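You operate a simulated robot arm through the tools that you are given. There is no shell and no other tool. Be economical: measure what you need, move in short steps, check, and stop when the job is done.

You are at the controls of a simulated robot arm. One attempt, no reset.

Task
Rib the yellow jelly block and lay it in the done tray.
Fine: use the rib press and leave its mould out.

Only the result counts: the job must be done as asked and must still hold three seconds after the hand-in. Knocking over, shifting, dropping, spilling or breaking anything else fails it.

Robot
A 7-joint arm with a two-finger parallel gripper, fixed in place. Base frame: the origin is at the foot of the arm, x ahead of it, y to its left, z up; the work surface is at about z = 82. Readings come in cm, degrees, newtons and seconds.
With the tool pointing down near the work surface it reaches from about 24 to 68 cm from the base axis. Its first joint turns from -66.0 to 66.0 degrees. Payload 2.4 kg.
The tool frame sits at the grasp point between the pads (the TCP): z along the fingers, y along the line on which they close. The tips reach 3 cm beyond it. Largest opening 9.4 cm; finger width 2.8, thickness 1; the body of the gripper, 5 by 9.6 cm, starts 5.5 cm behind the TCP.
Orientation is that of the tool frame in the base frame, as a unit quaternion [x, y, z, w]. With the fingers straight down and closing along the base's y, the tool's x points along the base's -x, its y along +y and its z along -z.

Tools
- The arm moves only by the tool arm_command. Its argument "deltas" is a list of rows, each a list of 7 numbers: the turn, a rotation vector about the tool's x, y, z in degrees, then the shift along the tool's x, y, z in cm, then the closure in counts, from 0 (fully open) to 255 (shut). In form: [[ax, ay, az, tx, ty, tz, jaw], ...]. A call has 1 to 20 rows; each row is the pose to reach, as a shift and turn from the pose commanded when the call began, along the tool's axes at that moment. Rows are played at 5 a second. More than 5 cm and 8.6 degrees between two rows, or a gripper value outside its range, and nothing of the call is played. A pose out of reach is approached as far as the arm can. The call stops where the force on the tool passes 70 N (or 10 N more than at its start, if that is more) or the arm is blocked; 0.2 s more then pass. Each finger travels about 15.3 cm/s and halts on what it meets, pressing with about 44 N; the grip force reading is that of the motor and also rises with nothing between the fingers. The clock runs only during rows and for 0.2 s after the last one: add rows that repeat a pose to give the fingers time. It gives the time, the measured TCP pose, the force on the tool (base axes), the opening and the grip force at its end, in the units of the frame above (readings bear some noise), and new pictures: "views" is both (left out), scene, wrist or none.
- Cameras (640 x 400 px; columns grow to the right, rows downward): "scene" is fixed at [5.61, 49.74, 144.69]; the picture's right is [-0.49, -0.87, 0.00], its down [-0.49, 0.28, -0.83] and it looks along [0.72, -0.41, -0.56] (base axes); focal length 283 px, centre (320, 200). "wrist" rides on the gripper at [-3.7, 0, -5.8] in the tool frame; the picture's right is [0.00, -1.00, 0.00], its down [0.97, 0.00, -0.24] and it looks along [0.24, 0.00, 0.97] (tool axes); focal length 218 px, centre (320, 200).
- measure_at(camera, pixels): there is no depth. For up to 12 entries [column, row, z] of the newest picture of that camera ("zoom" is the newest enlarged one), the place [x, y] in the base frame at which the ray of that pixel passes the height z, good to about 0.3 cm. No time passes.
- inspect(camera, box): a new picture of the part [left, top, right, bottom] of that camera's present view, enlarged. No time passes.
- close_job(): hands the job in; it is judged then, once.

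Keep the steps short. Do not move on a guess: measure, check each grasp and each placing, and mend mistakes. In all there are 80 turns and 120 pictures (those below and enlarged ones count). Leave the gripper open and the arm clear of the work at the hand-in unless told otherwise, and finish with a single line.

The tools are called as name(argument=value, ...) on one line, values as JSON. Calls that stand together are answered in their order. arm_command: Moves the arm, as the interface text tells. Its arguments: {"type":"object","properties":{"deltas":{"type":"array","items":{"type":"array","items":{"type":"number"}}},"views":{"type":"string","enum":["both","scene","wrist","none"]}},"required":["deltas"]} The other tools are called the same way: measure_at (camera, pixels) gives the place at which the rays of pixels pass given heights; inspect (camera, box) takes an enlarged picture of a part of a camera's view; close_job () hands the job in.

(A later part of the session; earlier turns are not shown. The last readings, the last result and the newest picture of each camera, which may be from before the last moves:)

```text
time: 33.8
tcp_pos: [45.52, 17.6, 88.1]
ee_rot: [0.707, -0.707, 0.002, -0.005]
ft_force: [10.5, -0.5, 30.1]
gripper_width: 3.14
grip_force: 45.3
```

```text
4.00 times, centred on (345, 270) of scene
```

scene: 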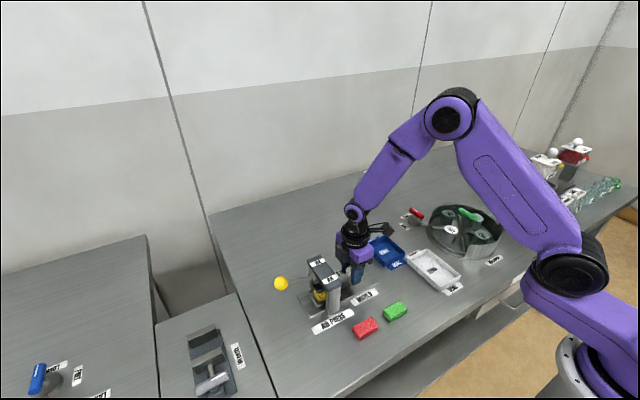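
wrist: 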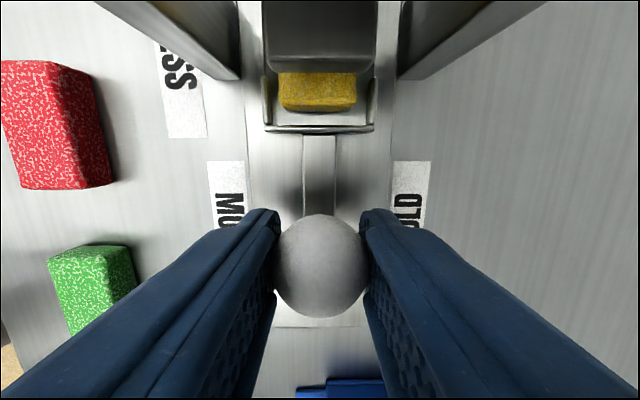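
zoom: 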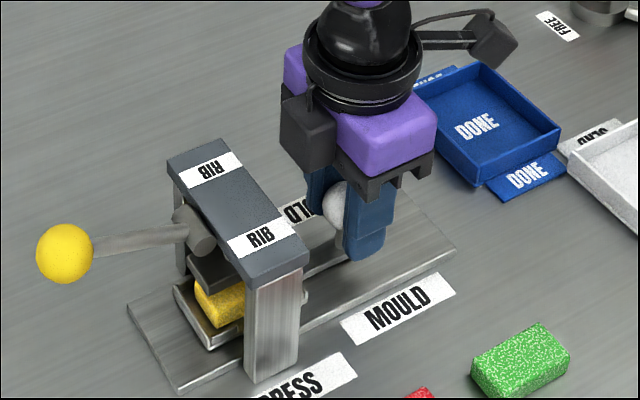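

The force reads 30 N upward, so something may be binding. I'll open the jaws and re-read before pushing on.

arm_command(deltas=[[0, 0, 0, 0, 0, 0, 160], [0, 0, 0, 0, 0, 0, 140], [0, 0, 0, 0, 0, 0, 140]])

inspect(camera="scene", box=[290, 230, 380, 310])

inspect(camera="wrist", box=[220, 0, 420, 240])

```text
time: 34.6
tcp_pos: [45.22, 17.53, 87.91]
ee_rot: [-0.707, 0.708, 0.0, 0.0]
ft_force: [-0.7, -0.4, -0.6]
gripper_width: 4.22
grip_force: 0.0
```

scene: 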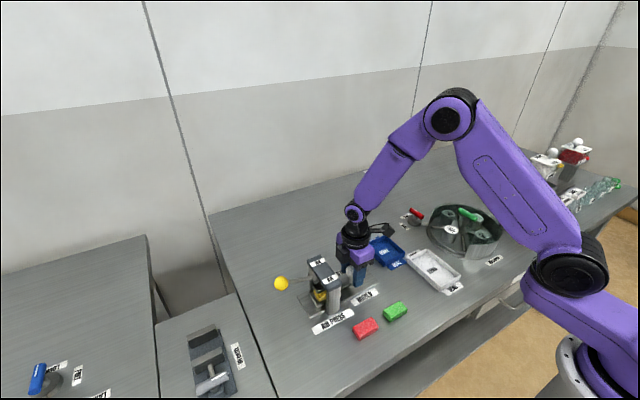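
wrist: 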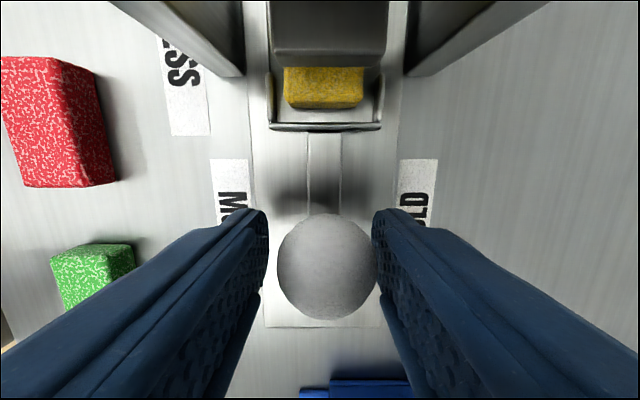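

```text
5.00 times, centred on (335, 270) of scene
```

zoom: 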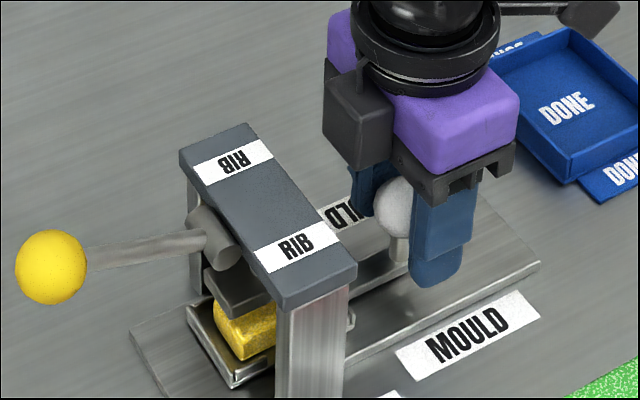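

```text
1.67 times, centred on (320, 120) of wrist
```

zoom: 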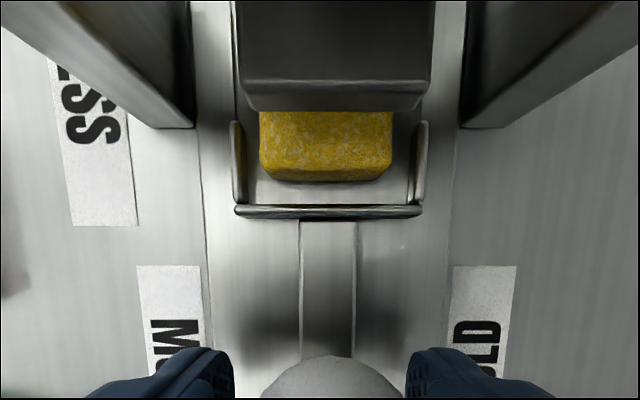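

The force has gone, so the grip was a little off-centre. I'll re-centre, regrip and push on gently until it stops.

arm_command(deltas=[[0, 0, 0, 0, -0.25, 0, 140], [0, 0, 0, 0, -0.25, 0, 180], [0, 0, 0, 0, -0.25, 0, 200], [0, 0, 0, 0, -0.25, 0, 200], [0, 0, 0, -0.3, -0.25, 0, 200], [0, 0, 0, -0.6, -0.25, 0, 200], [0, 0, 0, -0.8, -0.25, 0, 200], [0, 0, 0, -0.8, -0.25, 0, 200]], views="wrist")

inspect(camera="scene", box=[290, 230, 380, 310])

```text
time: 36.4
tcp_pos: [45.47, 17.91, 87.79]
ee_rot: [-0.706, 0.708, 0.0, -0.001]
ft_force: [-5.9, -17.8, -12.0]
gripper_width: 3.16
grip_force: 44.7
```

wrist: 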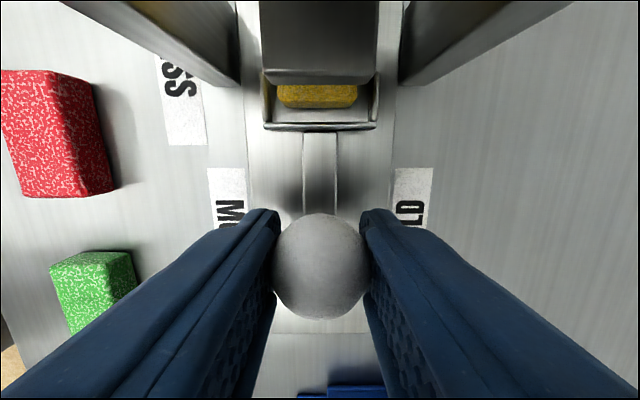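

```text
5.00 times, centred on (335, 270) of scene
```

zoom: 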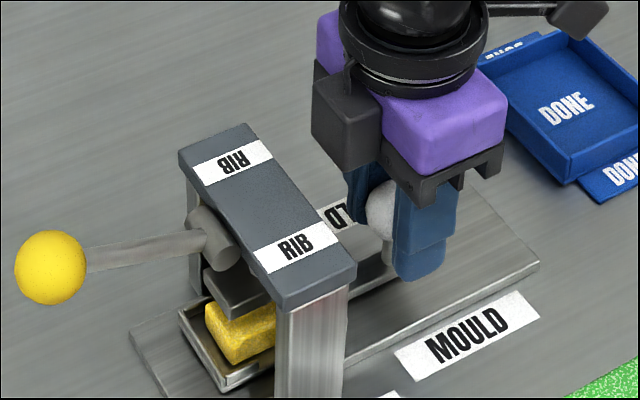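

It now resists with 18 N at y≈17.9, possibly the end stop. I'll push 0.8 more to confirm.

arm_command(deltas=[[0, 0, 0, -0.3, 0, 0, 200], [0, 0, 0, -0.6, 0, 0, 200], [0, 0, 0, -0.8, 0, 0, 200], [0, 0, 0, -0.8, 0, 0, 200]], views="wrist")

inspect(camera="scene", box=[290, 230, 380, 310])

```text
time: 37.4
tcp_pos: [45.55, 18.28, 87.87]
ee_rot: [-0.702, 0.712, 0.0, -0.004]
ft_force: [-4.0, -46.6, 2.3]
gripper_width: 3.17
grip_force: 45.0
```

wrist: 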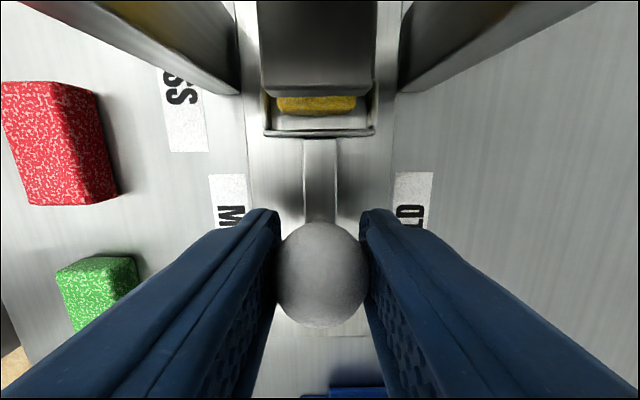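

```text
5.00 times, centred on (335, 270) of scene
```

zoom: 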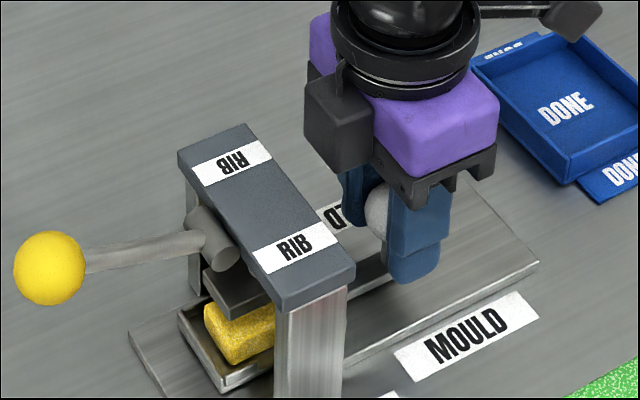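

The mould no longer moves and the knob just slid in the fingers, so it's fully in. I'll ease off, open and rise.

arm_command(deltas=[[0, 0, 0, 0.7, 0, 0, 200], [0, 0, 0, 0.7, 0, 0, 140], [0, 0, 0, 0.7, 0, 0, 110], [0, 0, 0, 0.7, 0, 0, 110], [0, 0, 0, 0.7, 0, -3, 110], [0, 0, 0, 0.7, 0, -7, 110], [0, 0, 0, 0.7, 0, -12, 110], [0, 0, 0, 0.7, 0, -16, 110], [0, 0, 0, 0.7, 0, -16, 110]])

inspect(camera="scene", box=[270, 230, 380, 320])

inspect(camera="wrist", box=[220, 0, 420, 210])

```text
time: 39.4
tcp_pos: [45.52, 18.31, 103.89]
ee_rot: [0.707, -0.707, 0.001, 0.0]
ft_force: [-0.5, -0.7, -0.6]
gripper_width: 5.36
grip_force: 0.0
```

scene: 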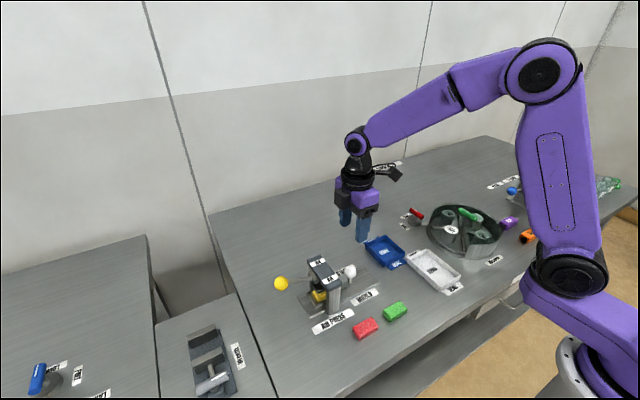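
wrist: 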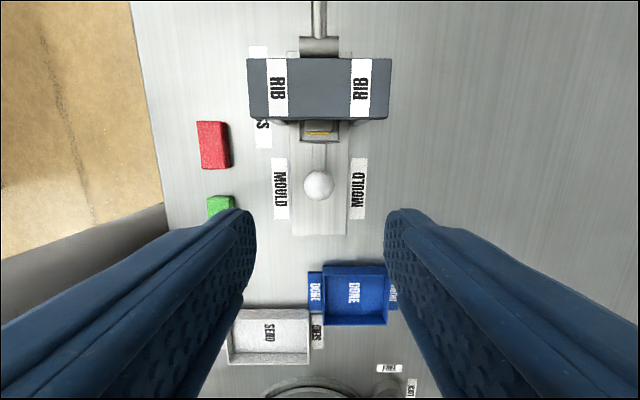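

```text
4.44 times, centred on (325, 275) of scene
```

zoom: 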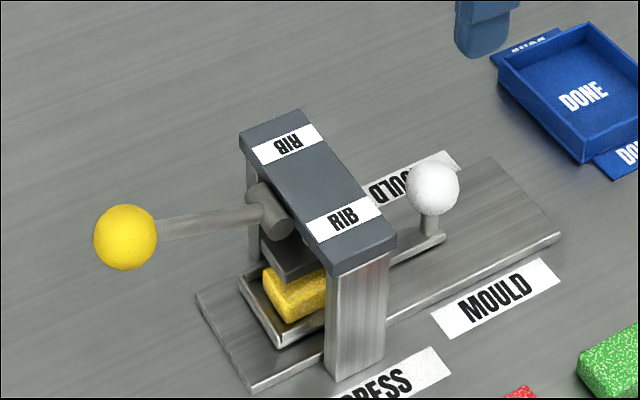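

```text
1.90 times, centred on (320, 105) of wrist
```

zoom: 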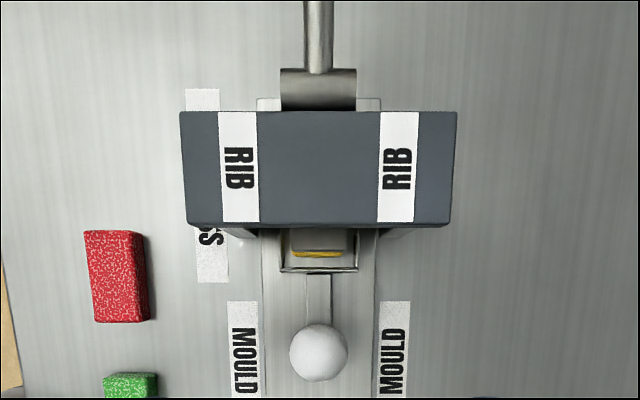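

The mould is under the ram. Next is the lever. I'll move level to above the ball at (45.4, 36.9), where the tips at z≈101 clear the beam.

measure_at(camera="wrist", pixels=[[319, 185, 88], [319, 141, 84]])

arm_command(deltas=[[0, 0, 0, -3, 0, -2, 110], [0, 0, 0, -7, 0, -3, 110], [0, 0, 0, -11, 0, -3, 110], [0, 0, 0, -15, 0, -3, 100], [0, 0, 0, -18.4, 0, -3, 90], [0, 0, 0, -18.4, 0, -3, 80], [0, 0, 0, -18.4, 0, -3, 80]])

```text
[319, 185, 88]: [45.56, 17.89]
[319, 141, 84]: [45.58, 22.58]
```

```text
time: 41.0
tcp_pos: [45.65, 36.7, 106.96]
ee_rot: [-0.707, 0.707, -0.002, 0.0]
ft_force: [0.2, 0.2, 0.3]
gripper_width: 6.45
grip_force: 0.0
```

scene: 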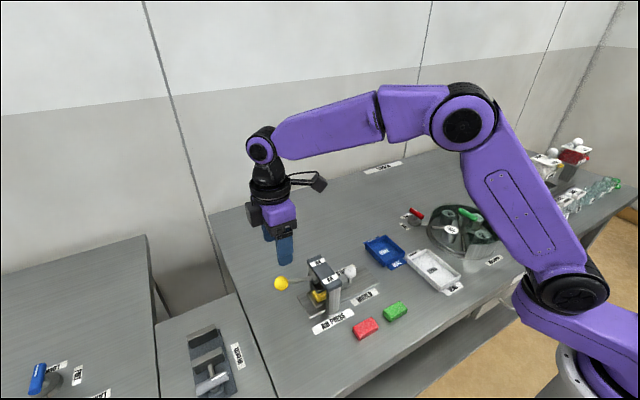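
wrist: 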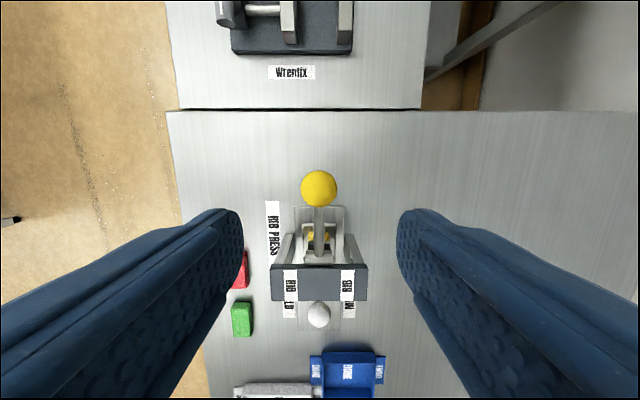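

The ball is at (318,189) in wrist and (281,283) in scene. I'll triangulate it.

measure_at(camera="wrist", pixels=[[318, 189, 93], [318, 189, 95], [300, 189, 94], [337, 189, 94], [318, 255, 93], [270, 300, 94], [270, 264, 94], [318, 206, 93]])

measure_at(camera="scene", pixels=[[281, 283, 93], [281, 283, 95], [281, 283, 94]])

inspect(camera="wrist", box=[250, 150, 390, 320])

```text
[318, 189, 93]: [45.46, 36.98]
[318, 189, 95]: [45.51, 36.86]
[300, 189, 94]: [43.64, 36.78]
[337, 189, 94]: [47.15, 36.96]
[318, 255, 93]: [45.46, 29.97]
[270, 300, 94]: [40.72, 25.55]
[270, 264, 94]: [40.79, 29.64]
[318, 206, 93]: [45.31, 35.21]
```

```text
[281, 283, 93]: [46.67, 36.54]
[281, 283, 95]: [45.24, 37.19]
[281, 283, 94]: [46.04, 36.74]
```

```text
2.35 times, centred on (320, 235) of wrist
```

zoom: 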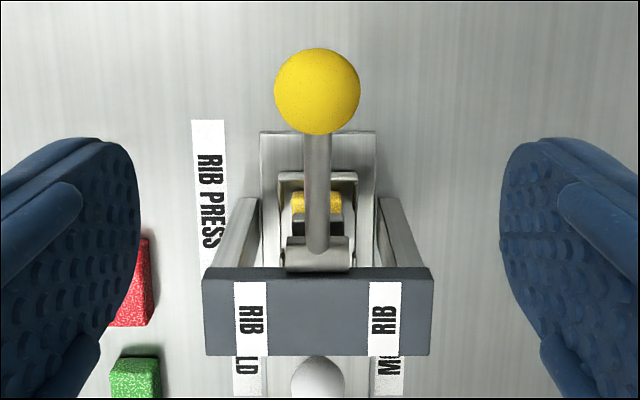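

The ball is at about (45.5, 36.9, 94.8), 3.4 cm wide. I'll descend around it and close. The jaws close along x, which is the lever's axis, so the ball can turn in the grip.

arm_command(deltas=[[0, 0, 0, -0.1, 0.1, 4, 80], [0, 0, 0, -0.1, 0.1, 8, 80], [0, 0, 0, -0.1, 0.1, 11, 80], [0, 0, 0, -0.1, 0.1, 12.2, 80], [0, 0, 0, -0.1, 0.1, 12.2, 110], [0, 0, 0, -0.1, 0.1, 12.2, 150], [0, 0, 0, -0.1, 0.1, 12.2, 190], [0, 0, 0, -0.1, 0.1, 12.2, 190]])

inspect(camera="scene", box=[240, 220, 360, 320])

measure_at(camera="scene", pixels=[[312, 277, 90], [312, 277, 92], [312, 277, 91], [335, 287, 92], [335, 287, 91]])

```text
time: 42.8
tcp_pos: [45.47, 36.93, 94.58]
ee_rot: [0.707, -0.707, 0.0, 0.001]
ft_force: [-11.2, -2.8, -0.8]
gripper_width: 3.1
grip_force: 44.9
```

scene: 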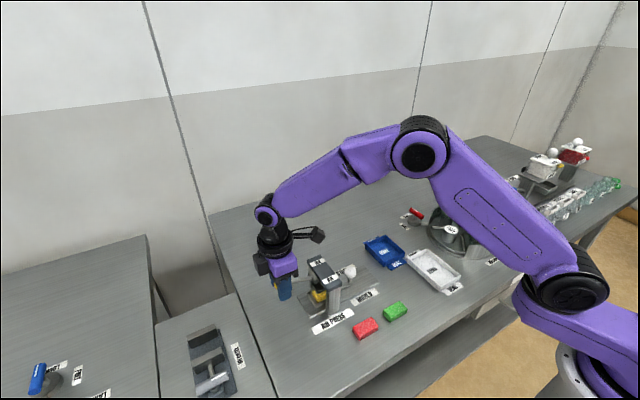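
wrist: 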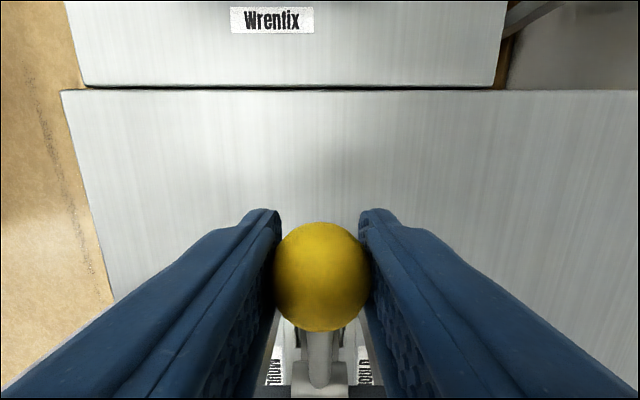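

```text
4.00 times, centred on (300, 270) of scene
```

zoom: 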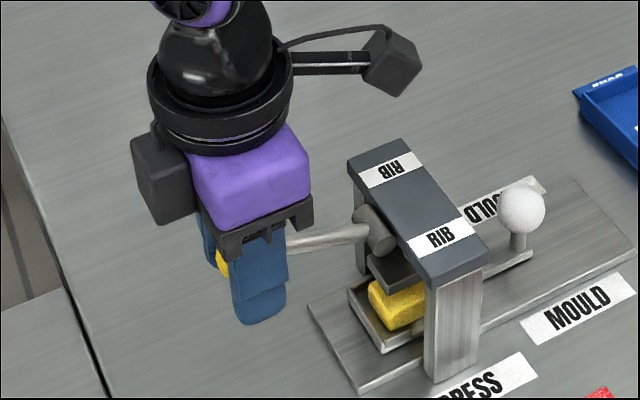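

```text
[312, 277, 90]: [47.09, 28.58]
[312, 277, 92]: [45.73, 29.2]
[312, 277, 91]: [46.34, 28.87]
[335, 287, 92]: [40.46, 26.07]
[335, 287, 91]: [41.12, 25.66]
```

The pivot is at about (y 29.3, z 92.2), giving a radius of about 8. I'll lower along the arc and watch the force.

arm_command(deltas=[[0, 0, 0, -0.15, 0, 0.5, 190], [0, 0, 0, -0.25, 0, 1.0, 190], [0, 0, 0, -0.35, 0, 1.7, 190], [0, 0, 0, -0.37, 0, 2.4, 190], [0, 0, 0, -0.37, 0, 2.4, 190]], views="wrist")

inspect(camera="scene", box=[240, 220, 360, 320])

```text
time: 44.0
tcp_pos: [45.37, 37.43, 92.2]
ee_rot: [0.708, -0.706, 0.0, -0.001]
ft_force: [-19.6, 5.9, 14.4]
gripper_width: 3.14
grip_force: 44.6
```

wrist: 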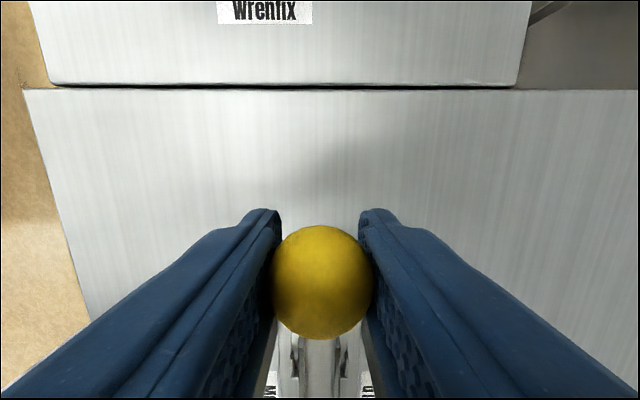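

```text
4.00 times, centred on (300, 270) of scene
```

zoom: 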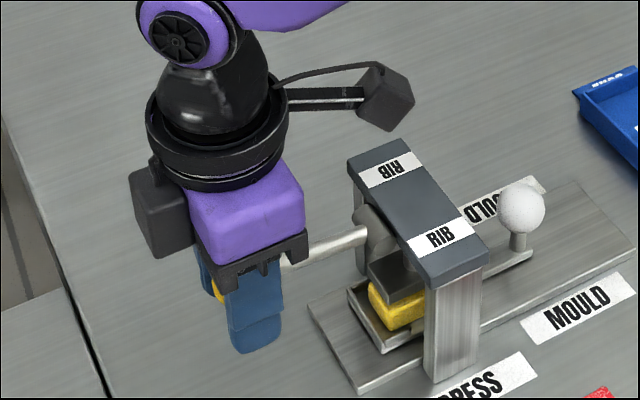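

The ram is descending. I'll continue down with y curving inward.

arm_command(deltas=[[0, 0, 0, 0.2, 0, 0.6, 190], [0, 0, 0, 0.35, 0, 1.2, 190], [0, 0, 0, 0.55, 0, 1.8, 190], [0, 0, 0, 0.85, 0, 2.5, 190], [0, 0, 0, 0.85, 0, 2.5, 190]], views="wrist")

inspect(camera="scene", box=[240, 220, 360, 320])

```text
time: 45.2
tcp_pos: [45.48, 36.88, 90.03]
ee_rot: [0.709, -0.705, 0.001, -0.008]
ft_force: [-4.6, 29.9, 27.8]
gripper_width: 3.11
grip_force: 44.6
```

wrist: 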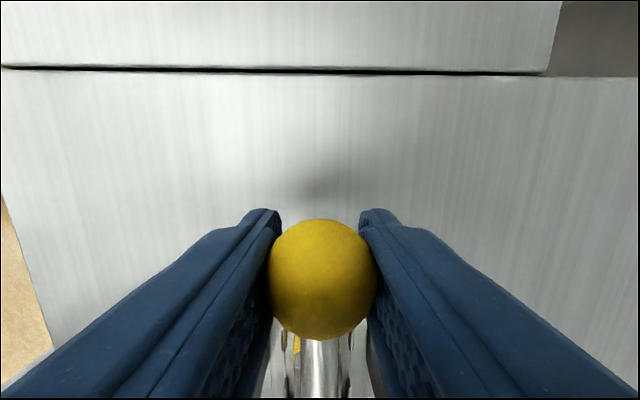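

```text
4.00 times, centred on (300, 270) of scene
```

zoom: 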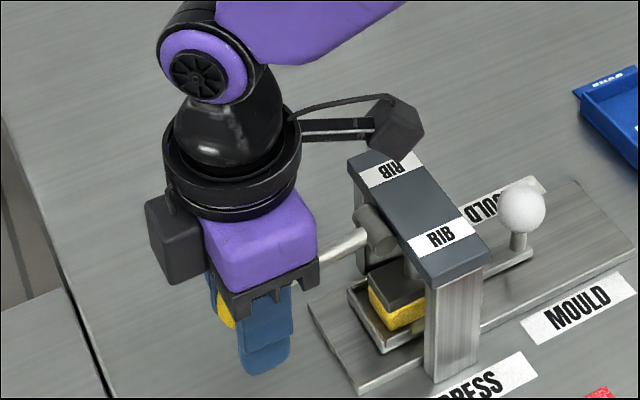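

The ram plate is now on the block. The +y force says I pulled inward too much, so I'll continue down with y eased back.

arm_command(deltas=[[0, 0, 0, -0.3, 0, 0.4, 190], [0, 0, 0, -0.2, 0, 1.0, 190], [0, 0, 0, 0, 0, 1.6, 190], [0, 0, 0, 0.2, 0, 2.2, 190], [0, 0, 0, 0.2, 0, 2.2, 190]], views="wrist")

inspect(camera="scene", box=[240, 220, 360, 320])

```text
time: 46.4
tcp_pos: [45.55, 36.58, 88.04]
ee_rot: [0.709, -0.706, 0.001, -0.007]
ft_force: [-7.4, 22.2, 34.5]
gripper_width: 3.37
grip_force: 45.4
```

wrist: 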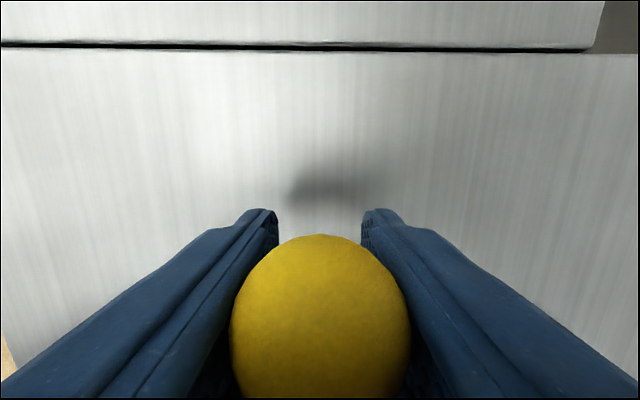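

```text
4.00 times, centred on (300, 270) of scene
```

zoom: 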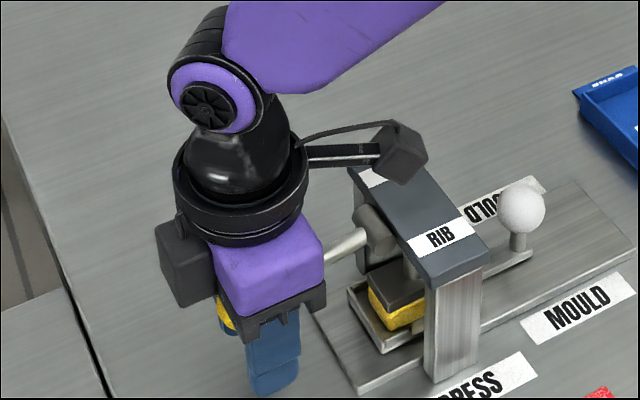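

The ball slipped up between the fingers because the press needs more force than the grip carries. I'll open, rise above the ball, then push down with closed fingertips.

arm_command(deltas=[[0, 0, 0, -0.3, 0, 0, 140], [0, 0, 0, -0.3, 0, 0, 80], [0, 0, 0, -0.3, 0, 0, 80], [0, 0, 0, -0.3, 0, -4, 80], [0, 0, 0, -0.3, 0, -8, 80], [0, 0, 0, -0.3, 0, -12, 80], [0, 0, 0, -0.3, 0, -13, 80], [0, 0, 0, -0.3, 0, -13, 160], [0, 0, 0, -0.3, 0, -13, 255], [0, 0, 0, -0.3, 0, -13, 255], [0, 0, 0, -0.3, 0, -13, 255]])

inspect(camera="scene", box=[240, 220, 360, 320])

```text
time: 48.8
tcp_pos: [45.52, 36.28, 100.6]
ee_rot: [0.707, -0.707, 0.0, 0.0]
ft_force: [0.0, -0.7, -0.2]
gripper_width: 0.0
grip_force: 33.2
```

scene: 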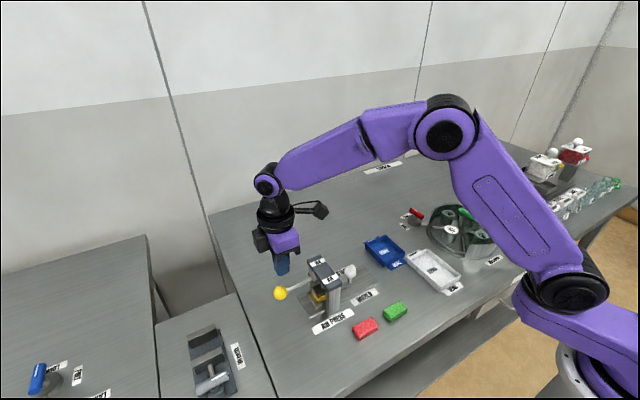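
wrist: 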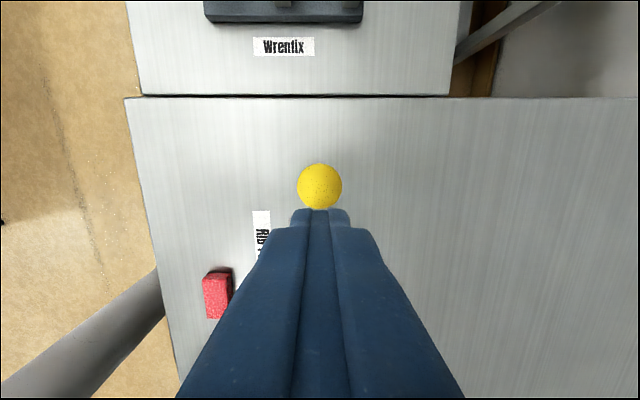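

```text
4.00 times, centred on (300, 270) of scene
```

zoom: 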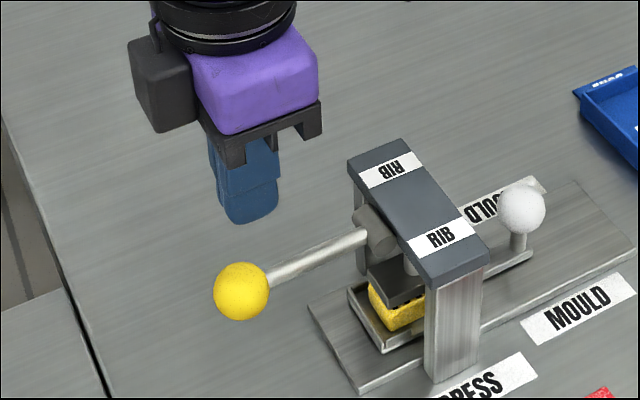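

The lever stayed partway down. I'll locate the ball.

measure_at(camera="scene", pixels=[[280, 293, 89], [280, 293, 90], [280, 293, 91], [280, 293, 92]])

measure_at(camera="wrist", pixels=[[320, 186, 89], [320, 186, 90], [320, 186, 91], [320, 186, 92]])

```text
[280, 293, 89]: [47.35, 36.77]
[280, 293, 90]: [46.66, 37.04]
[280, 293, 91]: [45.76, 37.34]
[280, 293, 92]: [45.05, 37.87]
```

```text
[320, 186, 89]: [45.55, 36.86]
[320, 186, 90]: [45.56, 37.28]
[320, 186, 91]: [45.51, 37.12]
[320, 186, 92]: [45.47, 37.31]
```

The ball centre is at about (45.5, 37.2, 91.3). I'll press its top with closed fingertips, curving slightly inward.

arm_command(deltas=[[0, 0, 0, -0.6, 0, 2, 255], [0, 0, 0, -0.6, 0, 4, 255], [0, 0, 0, -0.6, 0, 4.8, 255], [0, 0, 0, -0.55, 0, 5.4, 255], [0, 0, 0, -0.5, 0, 6, 255], [0, 0, 0, -0.4, 0, 6.6, 255], [0, 0, 0, -0.3, 0, 7.2, 255]])

inspect(camera="scene", box=[240, 220, 360, 320])

```text
time: 50.2
tcp_pos: [45.63, 37.17, 94.9]
ee_rot: [0.709, -0.706, 0.0, -0.006]
ft_force: [-12.6, -11.2, 28.9]
gripper_width: 0.01
grip_force: 33.0
stopped in row 7: the force on the tool passed its limit (the readings are from after the stop); the commanded pose is now the measured one
```

scene: 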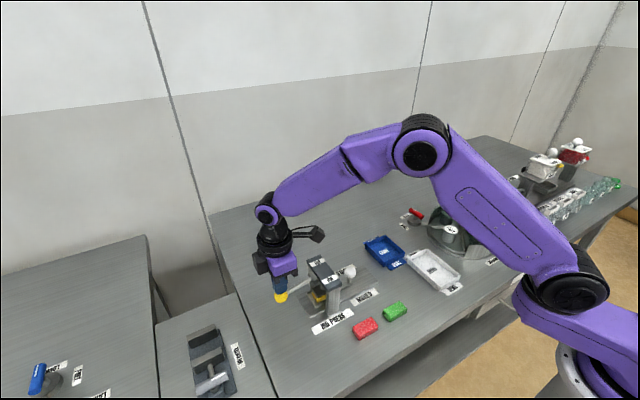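
wrist: 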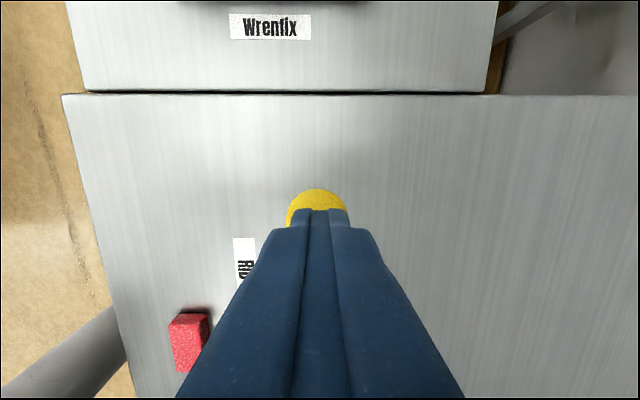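

```text
4.00 times, centred on (300, 270) of scene
```

zoom: 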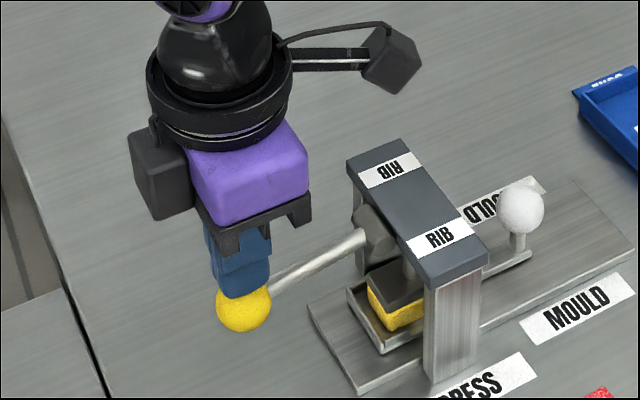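

The lever went down about 1 cm more before the force limit stopped it. I'll press again in small steps to see whether it's at its stop.

arm_command(deltas=[[0, 0, 0, 0, 0, 0.3, 255], [0, 0, 0, 0, 0, 0.5, 255], [0, 0, 0, 0.05, 0, 0.7, 255], [0, 0, 0, 0.05, 0, 0.9, 255], [0, 0, 0, 0.1, 0, 1.1, 255], [0, 0, 0, 0.1, 0, 1.3, 255], [0, 0, 0, 0.15, 0, 1.5, 255], [0, 0, 0, 0.2, 0, 1.7, 255]], views="wrist")

inspect(camera="scene", box=[240, 220, 360, 320])

```text
time: 50.9
tcp_pos: [45.66, 37.13, 94.99]
ee_rot: [0.708, -0.707, 0.0, -0.007]
ft_force: [-12.0, -11.2, 28.0]
gripper_width: 0.04
grip_force: 33.1
stopped in row 3: the force on the tool passed its limit (the readings are from after the stop); the commanded pose is now the measured one
```

wrist: 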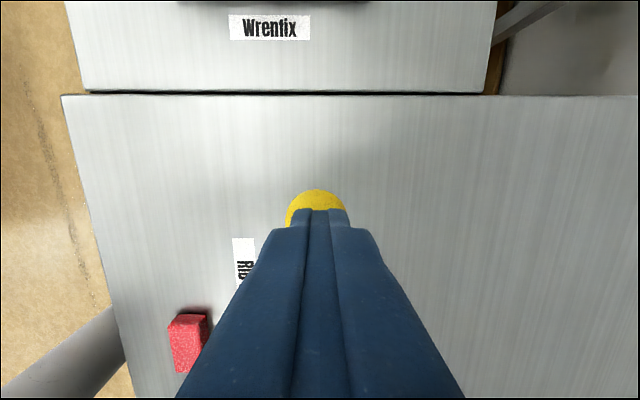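

```text
4.00 times, centred on (300, 270) of scene
```

zoom: 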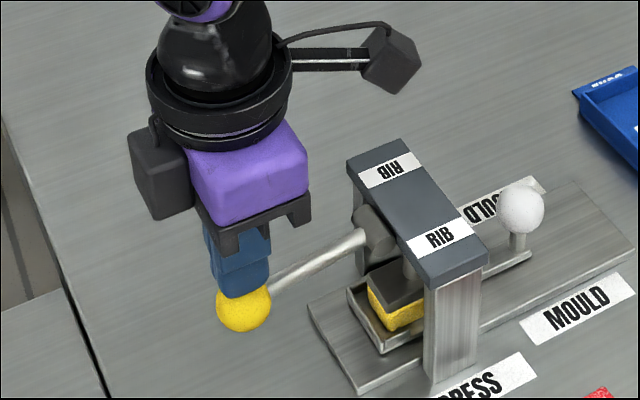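

It's at the same position with the force rising steeply, so this is the hard stop. I'll go up, open, come down around the ball and grip it to raise the lever.

arm_command(deltas=[[0, 0, 0, 0, 0, -3, 255], [0, 0, 0, 0, 0, -5, 200], [0, 0, 0, 0, 0, -5, 100], [0, 0, 0, 0, 0.1, -5, 80], [0, 0, 0, 0, 0.1, -5, 80], [0, 0, 0, 0, 0.1, -1, 80], [0, 0, 0, 0, 0.1, 2, 80], [0, 0, 0, 0, 0.1, 4.3, 80], [0, 0, 0, 0, 0.1, 4.3, 130], [0, 0, 0, 0, 0.1, 4.3, 170], [0, 0, 0, 0, 0.1, 4.3, 190], [0, 0, 0, 0, 0.1, 4.3, 190]])

```text
time: 53.5
tcp_pos: [45.53, 37.09, 90.2]
ee_rot: [0.707, -0.707, 0.0, -0.007]
ft_force: [-1.2, 0.4, -2.7]
gripper_width: 3.12
grip_force: 44.7
```

scene: 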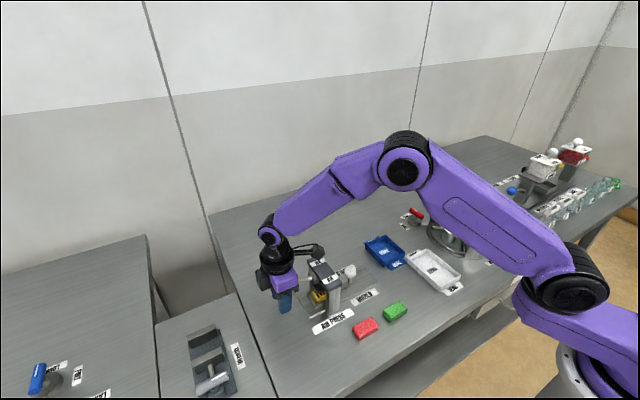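
wrist: 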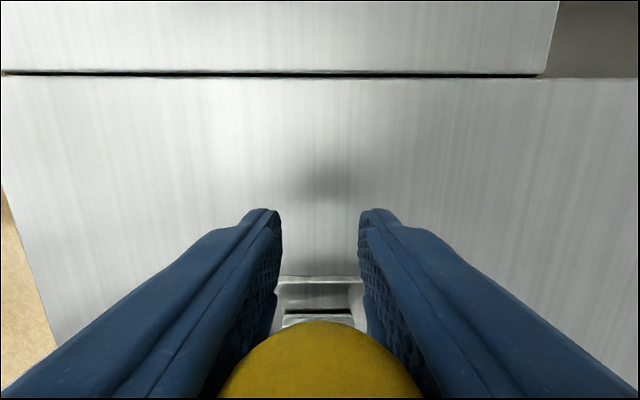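

The ball now appears about 3 cm above the grasp point, so the lever sprang up by itself. I'll open and look.

arm_command(deltas=[[0, 0, 0, 0, 0, 0, 130], [0, 0, 0, 0, 0, 0, 80], [0, 0, 0, 0, 0, 0, 80], [0, 0, 0, 0, 0, -4, 80], [0, 0, 0, 0, 0, -8, 80], [0, 0, 0, 0, 0, -12, 80], [0, 0, 0, 0, 0, -15, 80], [0, 0, 0, 0, 0, -15, 80]])

inspect(camera="scene", box=[240, 220, 360, 320])

```text
time: 55.3
tcp_pos: [45.4, 36.99, 105.44]
ee_rot: [0.708, -0.707, 0.001, -0.007]
ft_force: [-0.1, 0.4, -0.6]
gripper_width: 6.44
grip_force: 0.0
```

scene: 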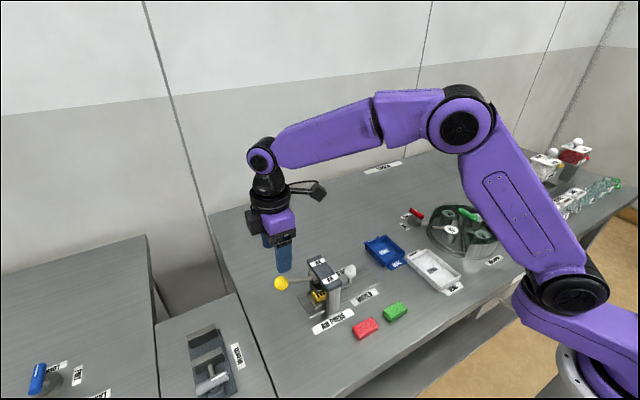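
wrist: 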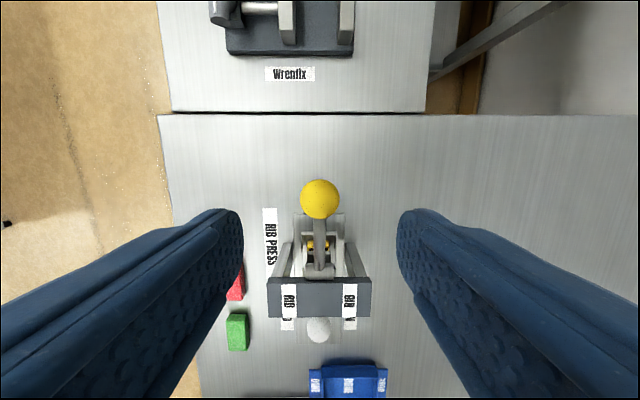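

```text
4.00 times, centred on (300, 270) of scene
```

zoom: 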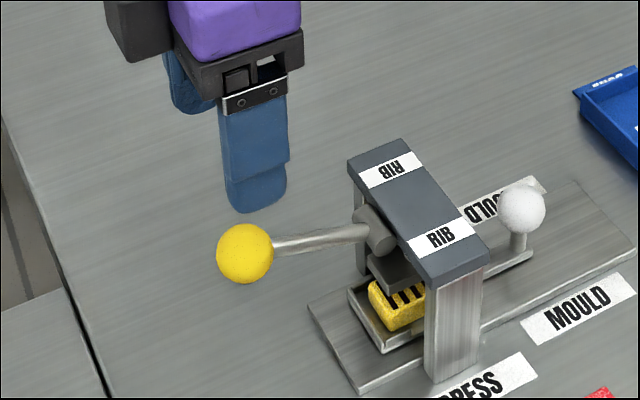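

Dark ribs are visible on the block and the lever is back at its original place. Now I'll pull the mould out, moving above the knob at (45.55, 17.9).

arm_command(deltas=[[0, 0, 0, 4, 0, -1, 80], [0, 0, 0, 8, 0, -1, 90], [0, 0, 0, 12, 0, -1, 100], [0, 0, 0, 16, 0, -1, 110], [0, 0, 0, 19.1, -0.1, -1, 110], [0, 0, 0, 19.1, -0.1, -1, 110], [0, 0, 0, 19.1, -0.1, 2, 110]], views="wrist")

```text
time: 56.9
tcp_pos: [45.46, 17.83, 103.32]
ee_rot: [0.708, -0.707, 0.0, -0.007]
ft_force: [-0.3, 0.0, 0.1]
gripper_width: 5.35
grip_force: 0.0
```

wrist: 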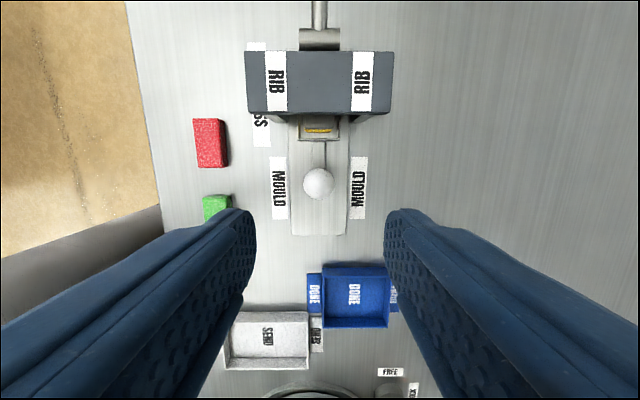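

The knob is at (318,183), aligned. I'll descend around it, correct the 0.8° tilt and grip.

arm_command(deltas=[[-0.57, 0.57, 0, 0, 0, 4, 110], [-0.57, 0.57, 0, 0, 0, 8, 110], [-0.57, 0.57, 0, 0, 0, 12, 110], [-0.57, 0.57, 0, 0, 0, 15.3, 110], [-0.57, 0.57, 0, 0, 0, 15.3, 110], [-0.57, 0.57, 0, 0, 0, 15.3, 150], [-0.57, 0.57, 0, 0, 0, 15.3, 180], [-0.57, 0.57, 0, 0, 0, 15.3, 200], [-0.57, 0.57, 0, 0, 0, 15.3, 200]], views="wrist")

```text
time: 58.9
tcp_pos: [45.4, 18.0, 87.9]
ee_rot: [0.708, -0.706, -0.001, 0.0]
ft_force: [-8.5, 0.8, -3.7]
gripper_width: 3.18
grip_force: 45.1
```

wrist: 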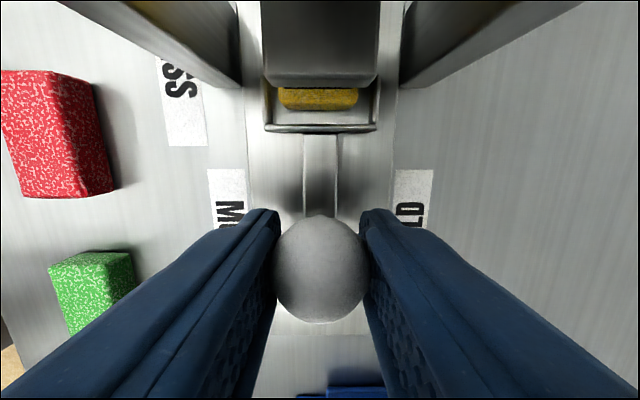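

Gripped. I'll pull toward -y slowly, 9.4 cm.

arm_command(deltas=[[0, 0, 0, 0.5, 0, 0, 200], [0, 0, 0, 1.2, 0, 0, 200], [0, 0, 0, 2, 0, 0, 200], [0, 0, 0, 3, 0, 0, 200], [0, 0, 0, 4, 0, 0, 200], [0, 0, 0, 5, 0, 0, 200], [0, 0, 0, 6, 0, 0, 200], [0, 0, 0, 7, 0, 0, 200], [0, 0, 0, 8, 0, 0, 200], [0, 0, 0, 8.7, 0, 0, 200], [0, 0, 0, 9.2, 0, 0, 200], [0, 0, 0, 9.5, 0, 0, 200], [0, 0, 0, 9.5, 0, 0, 200]])

inspect(camera="scene", box=[280, 220, 410, 320])

```text
time: 61.7
tcp_pos: [45.56, 8.43, 87.8]
ee_rot: [-0.707, 0.707, 0.0, -0.002]
ft_force: [-13.2, 0.7, -30.7]
gripper_width: 3.15
grip_force: 44.8
```

scene: 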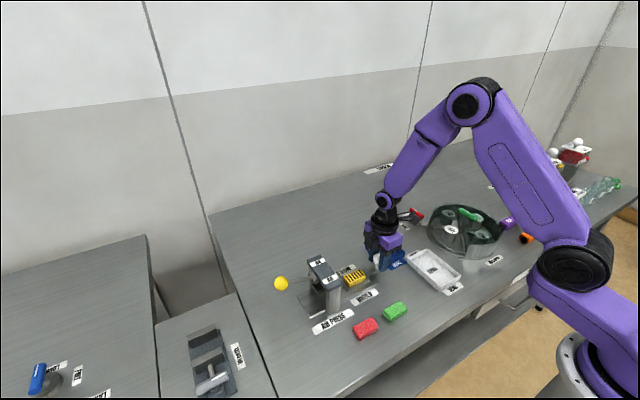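
wrist: 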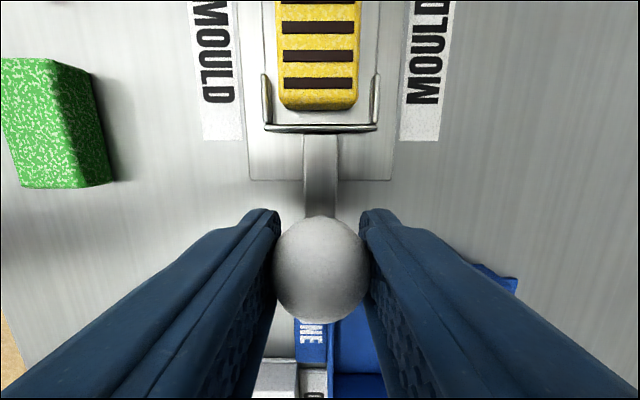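

```text
4.00 times, centred on (345, 270) of scene
```

zoom: 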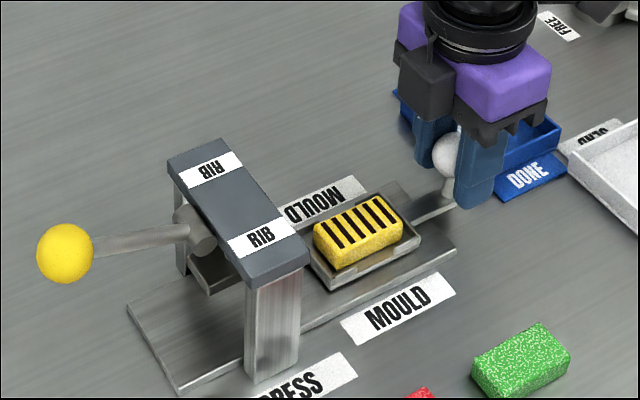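

The block is ribbed and the mould is back at its original out position. I'll release, rise and move over the block.

arm_command(deltas=[[0, 0, 0, 0, 0, 0, 150], [0, 0, 0, 0, 0, 0, 110], [0, 0, 0, 0, 0, 0, 110], [0, 0, 0, 0, 0, -4, 110], [0, 0, 0, 0, 0, -8, 110], [0, 0, 0, -2, 0, -10, 110], [0, 0, 0, -5, 0, -10, 110], [0, 0, 0, -7.8, 0, -10, 110], [0, 0, 0, -7.8, 0, -8, 110], [0, 0, 0, -7.8, 0, -5, 110], [0, 0, 0, -7.8, 0, -5, 110]])

inspect(camera="wrist", box=[230, 140, 410, 320])

```text
time: 64.1
tcp_pos: [45.54, 16.34, 92.89]
ee_rot: [0.708, -0.706, 0.001, -0.001]
ft_force: [0.1, -0.2, -0.6]
gripper_width: 5.37
grip_force: 0.0
```

scene: 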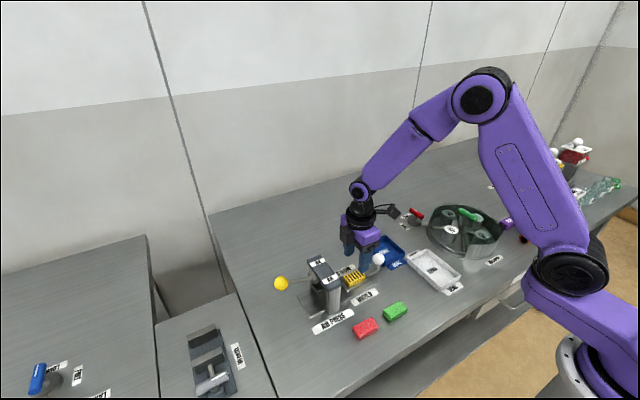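
wrist: 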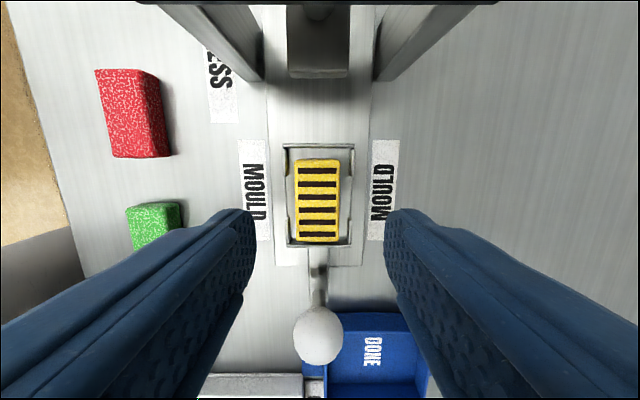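

```text
2.22 times, centred on (320, 230) of wrist
```

zoom: 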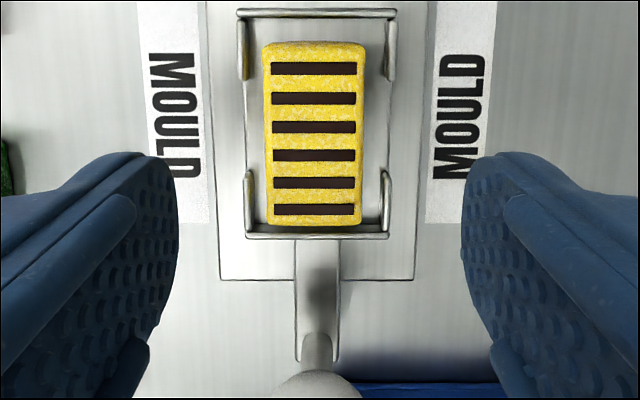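

I'll measure the block and the notch extents. Zoom rows are about 80 and 170 at wall height.

measure_at(camera="zoom", pixels=[[264, 44, 85.2], [365, 44, 85.2], [268, 224, 85.2], [362, 224, 85.2], [243, 80, 84.2], [392, 80, 84.2], [249, 170, 84.2], [386, 170, 84.2], [318, 10, 84.2], [318, 236, 84.2]])

```text
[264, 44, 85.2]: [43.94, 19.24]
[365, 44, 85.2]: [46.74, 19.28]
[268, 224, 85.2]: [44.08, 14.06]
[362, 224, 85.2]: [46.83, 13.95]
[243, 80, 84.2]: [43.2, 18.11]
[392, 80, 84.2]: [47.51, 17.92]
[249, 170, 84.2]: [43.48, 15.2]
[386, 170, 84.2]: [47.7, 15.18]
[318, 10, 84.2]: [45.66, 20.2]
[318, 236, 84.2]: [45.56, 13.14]
```

The block centre is (45.4, 16.6), and the notch is centred there too. I'll descend to z≈87.3, just over the rim, and close.

arm_command(deltas=[[0, 0, 0, -0.27, 0.1, 2.5, 110], [0, 0, 0, -0.27, 0.1, 4.5, 110], [0, 0, 0, -0.27, 0.1, 5.6, 110], [0, 0, 0, -0.27, 0.1, 5.6, 110], [0, 0, 0, -0.27, 0.1, 5.6, 150], [0, 0, 0, -0.27, 0.1, 5.6, 180], [0, 0, 0, -0.27, 0.1, 5.6, 200], [0, 0, 0, -0.27, 0.1, 5.6, 200], [0, 0, 0, -0.27, 0.1, 5.6, 200]])

inspect(camera="scene", box=[330, 240, 400, 300])

```text
time: 66.1
tcp_pos: [45.64, 16.61, 87.7]
ee_rot: [0.708, -0.707, 0.001, -0.001]
ft_force: [1.0, 1.2, -1.0]
gripper_width: 2.84
grip_force: 43.3
```

scene: 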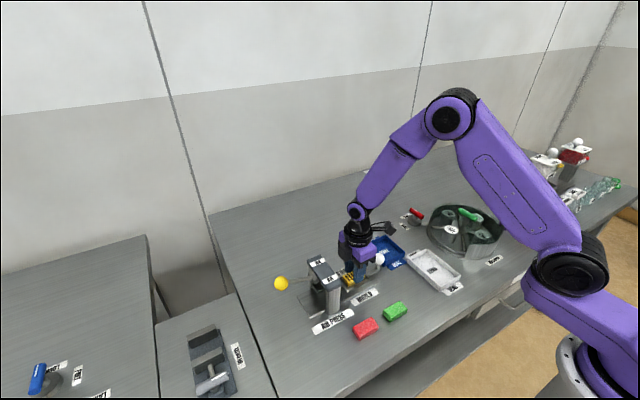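
wrist: 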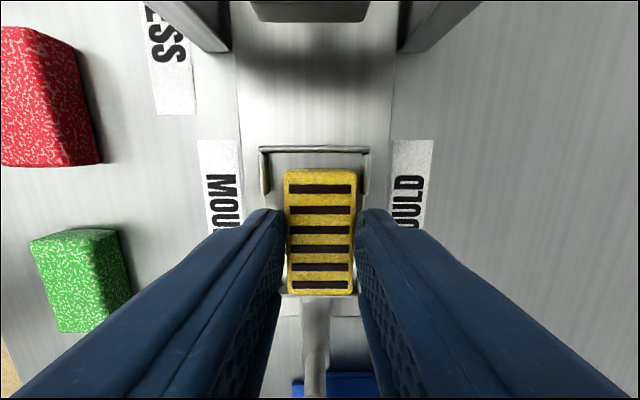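

```text
6.67 times, centred on (365, 270) of scene
```

zoom: 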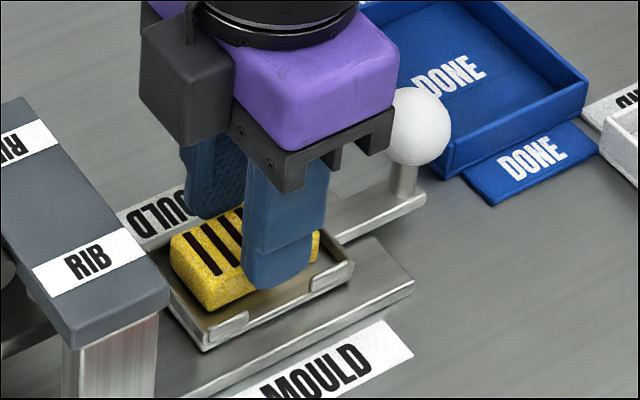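

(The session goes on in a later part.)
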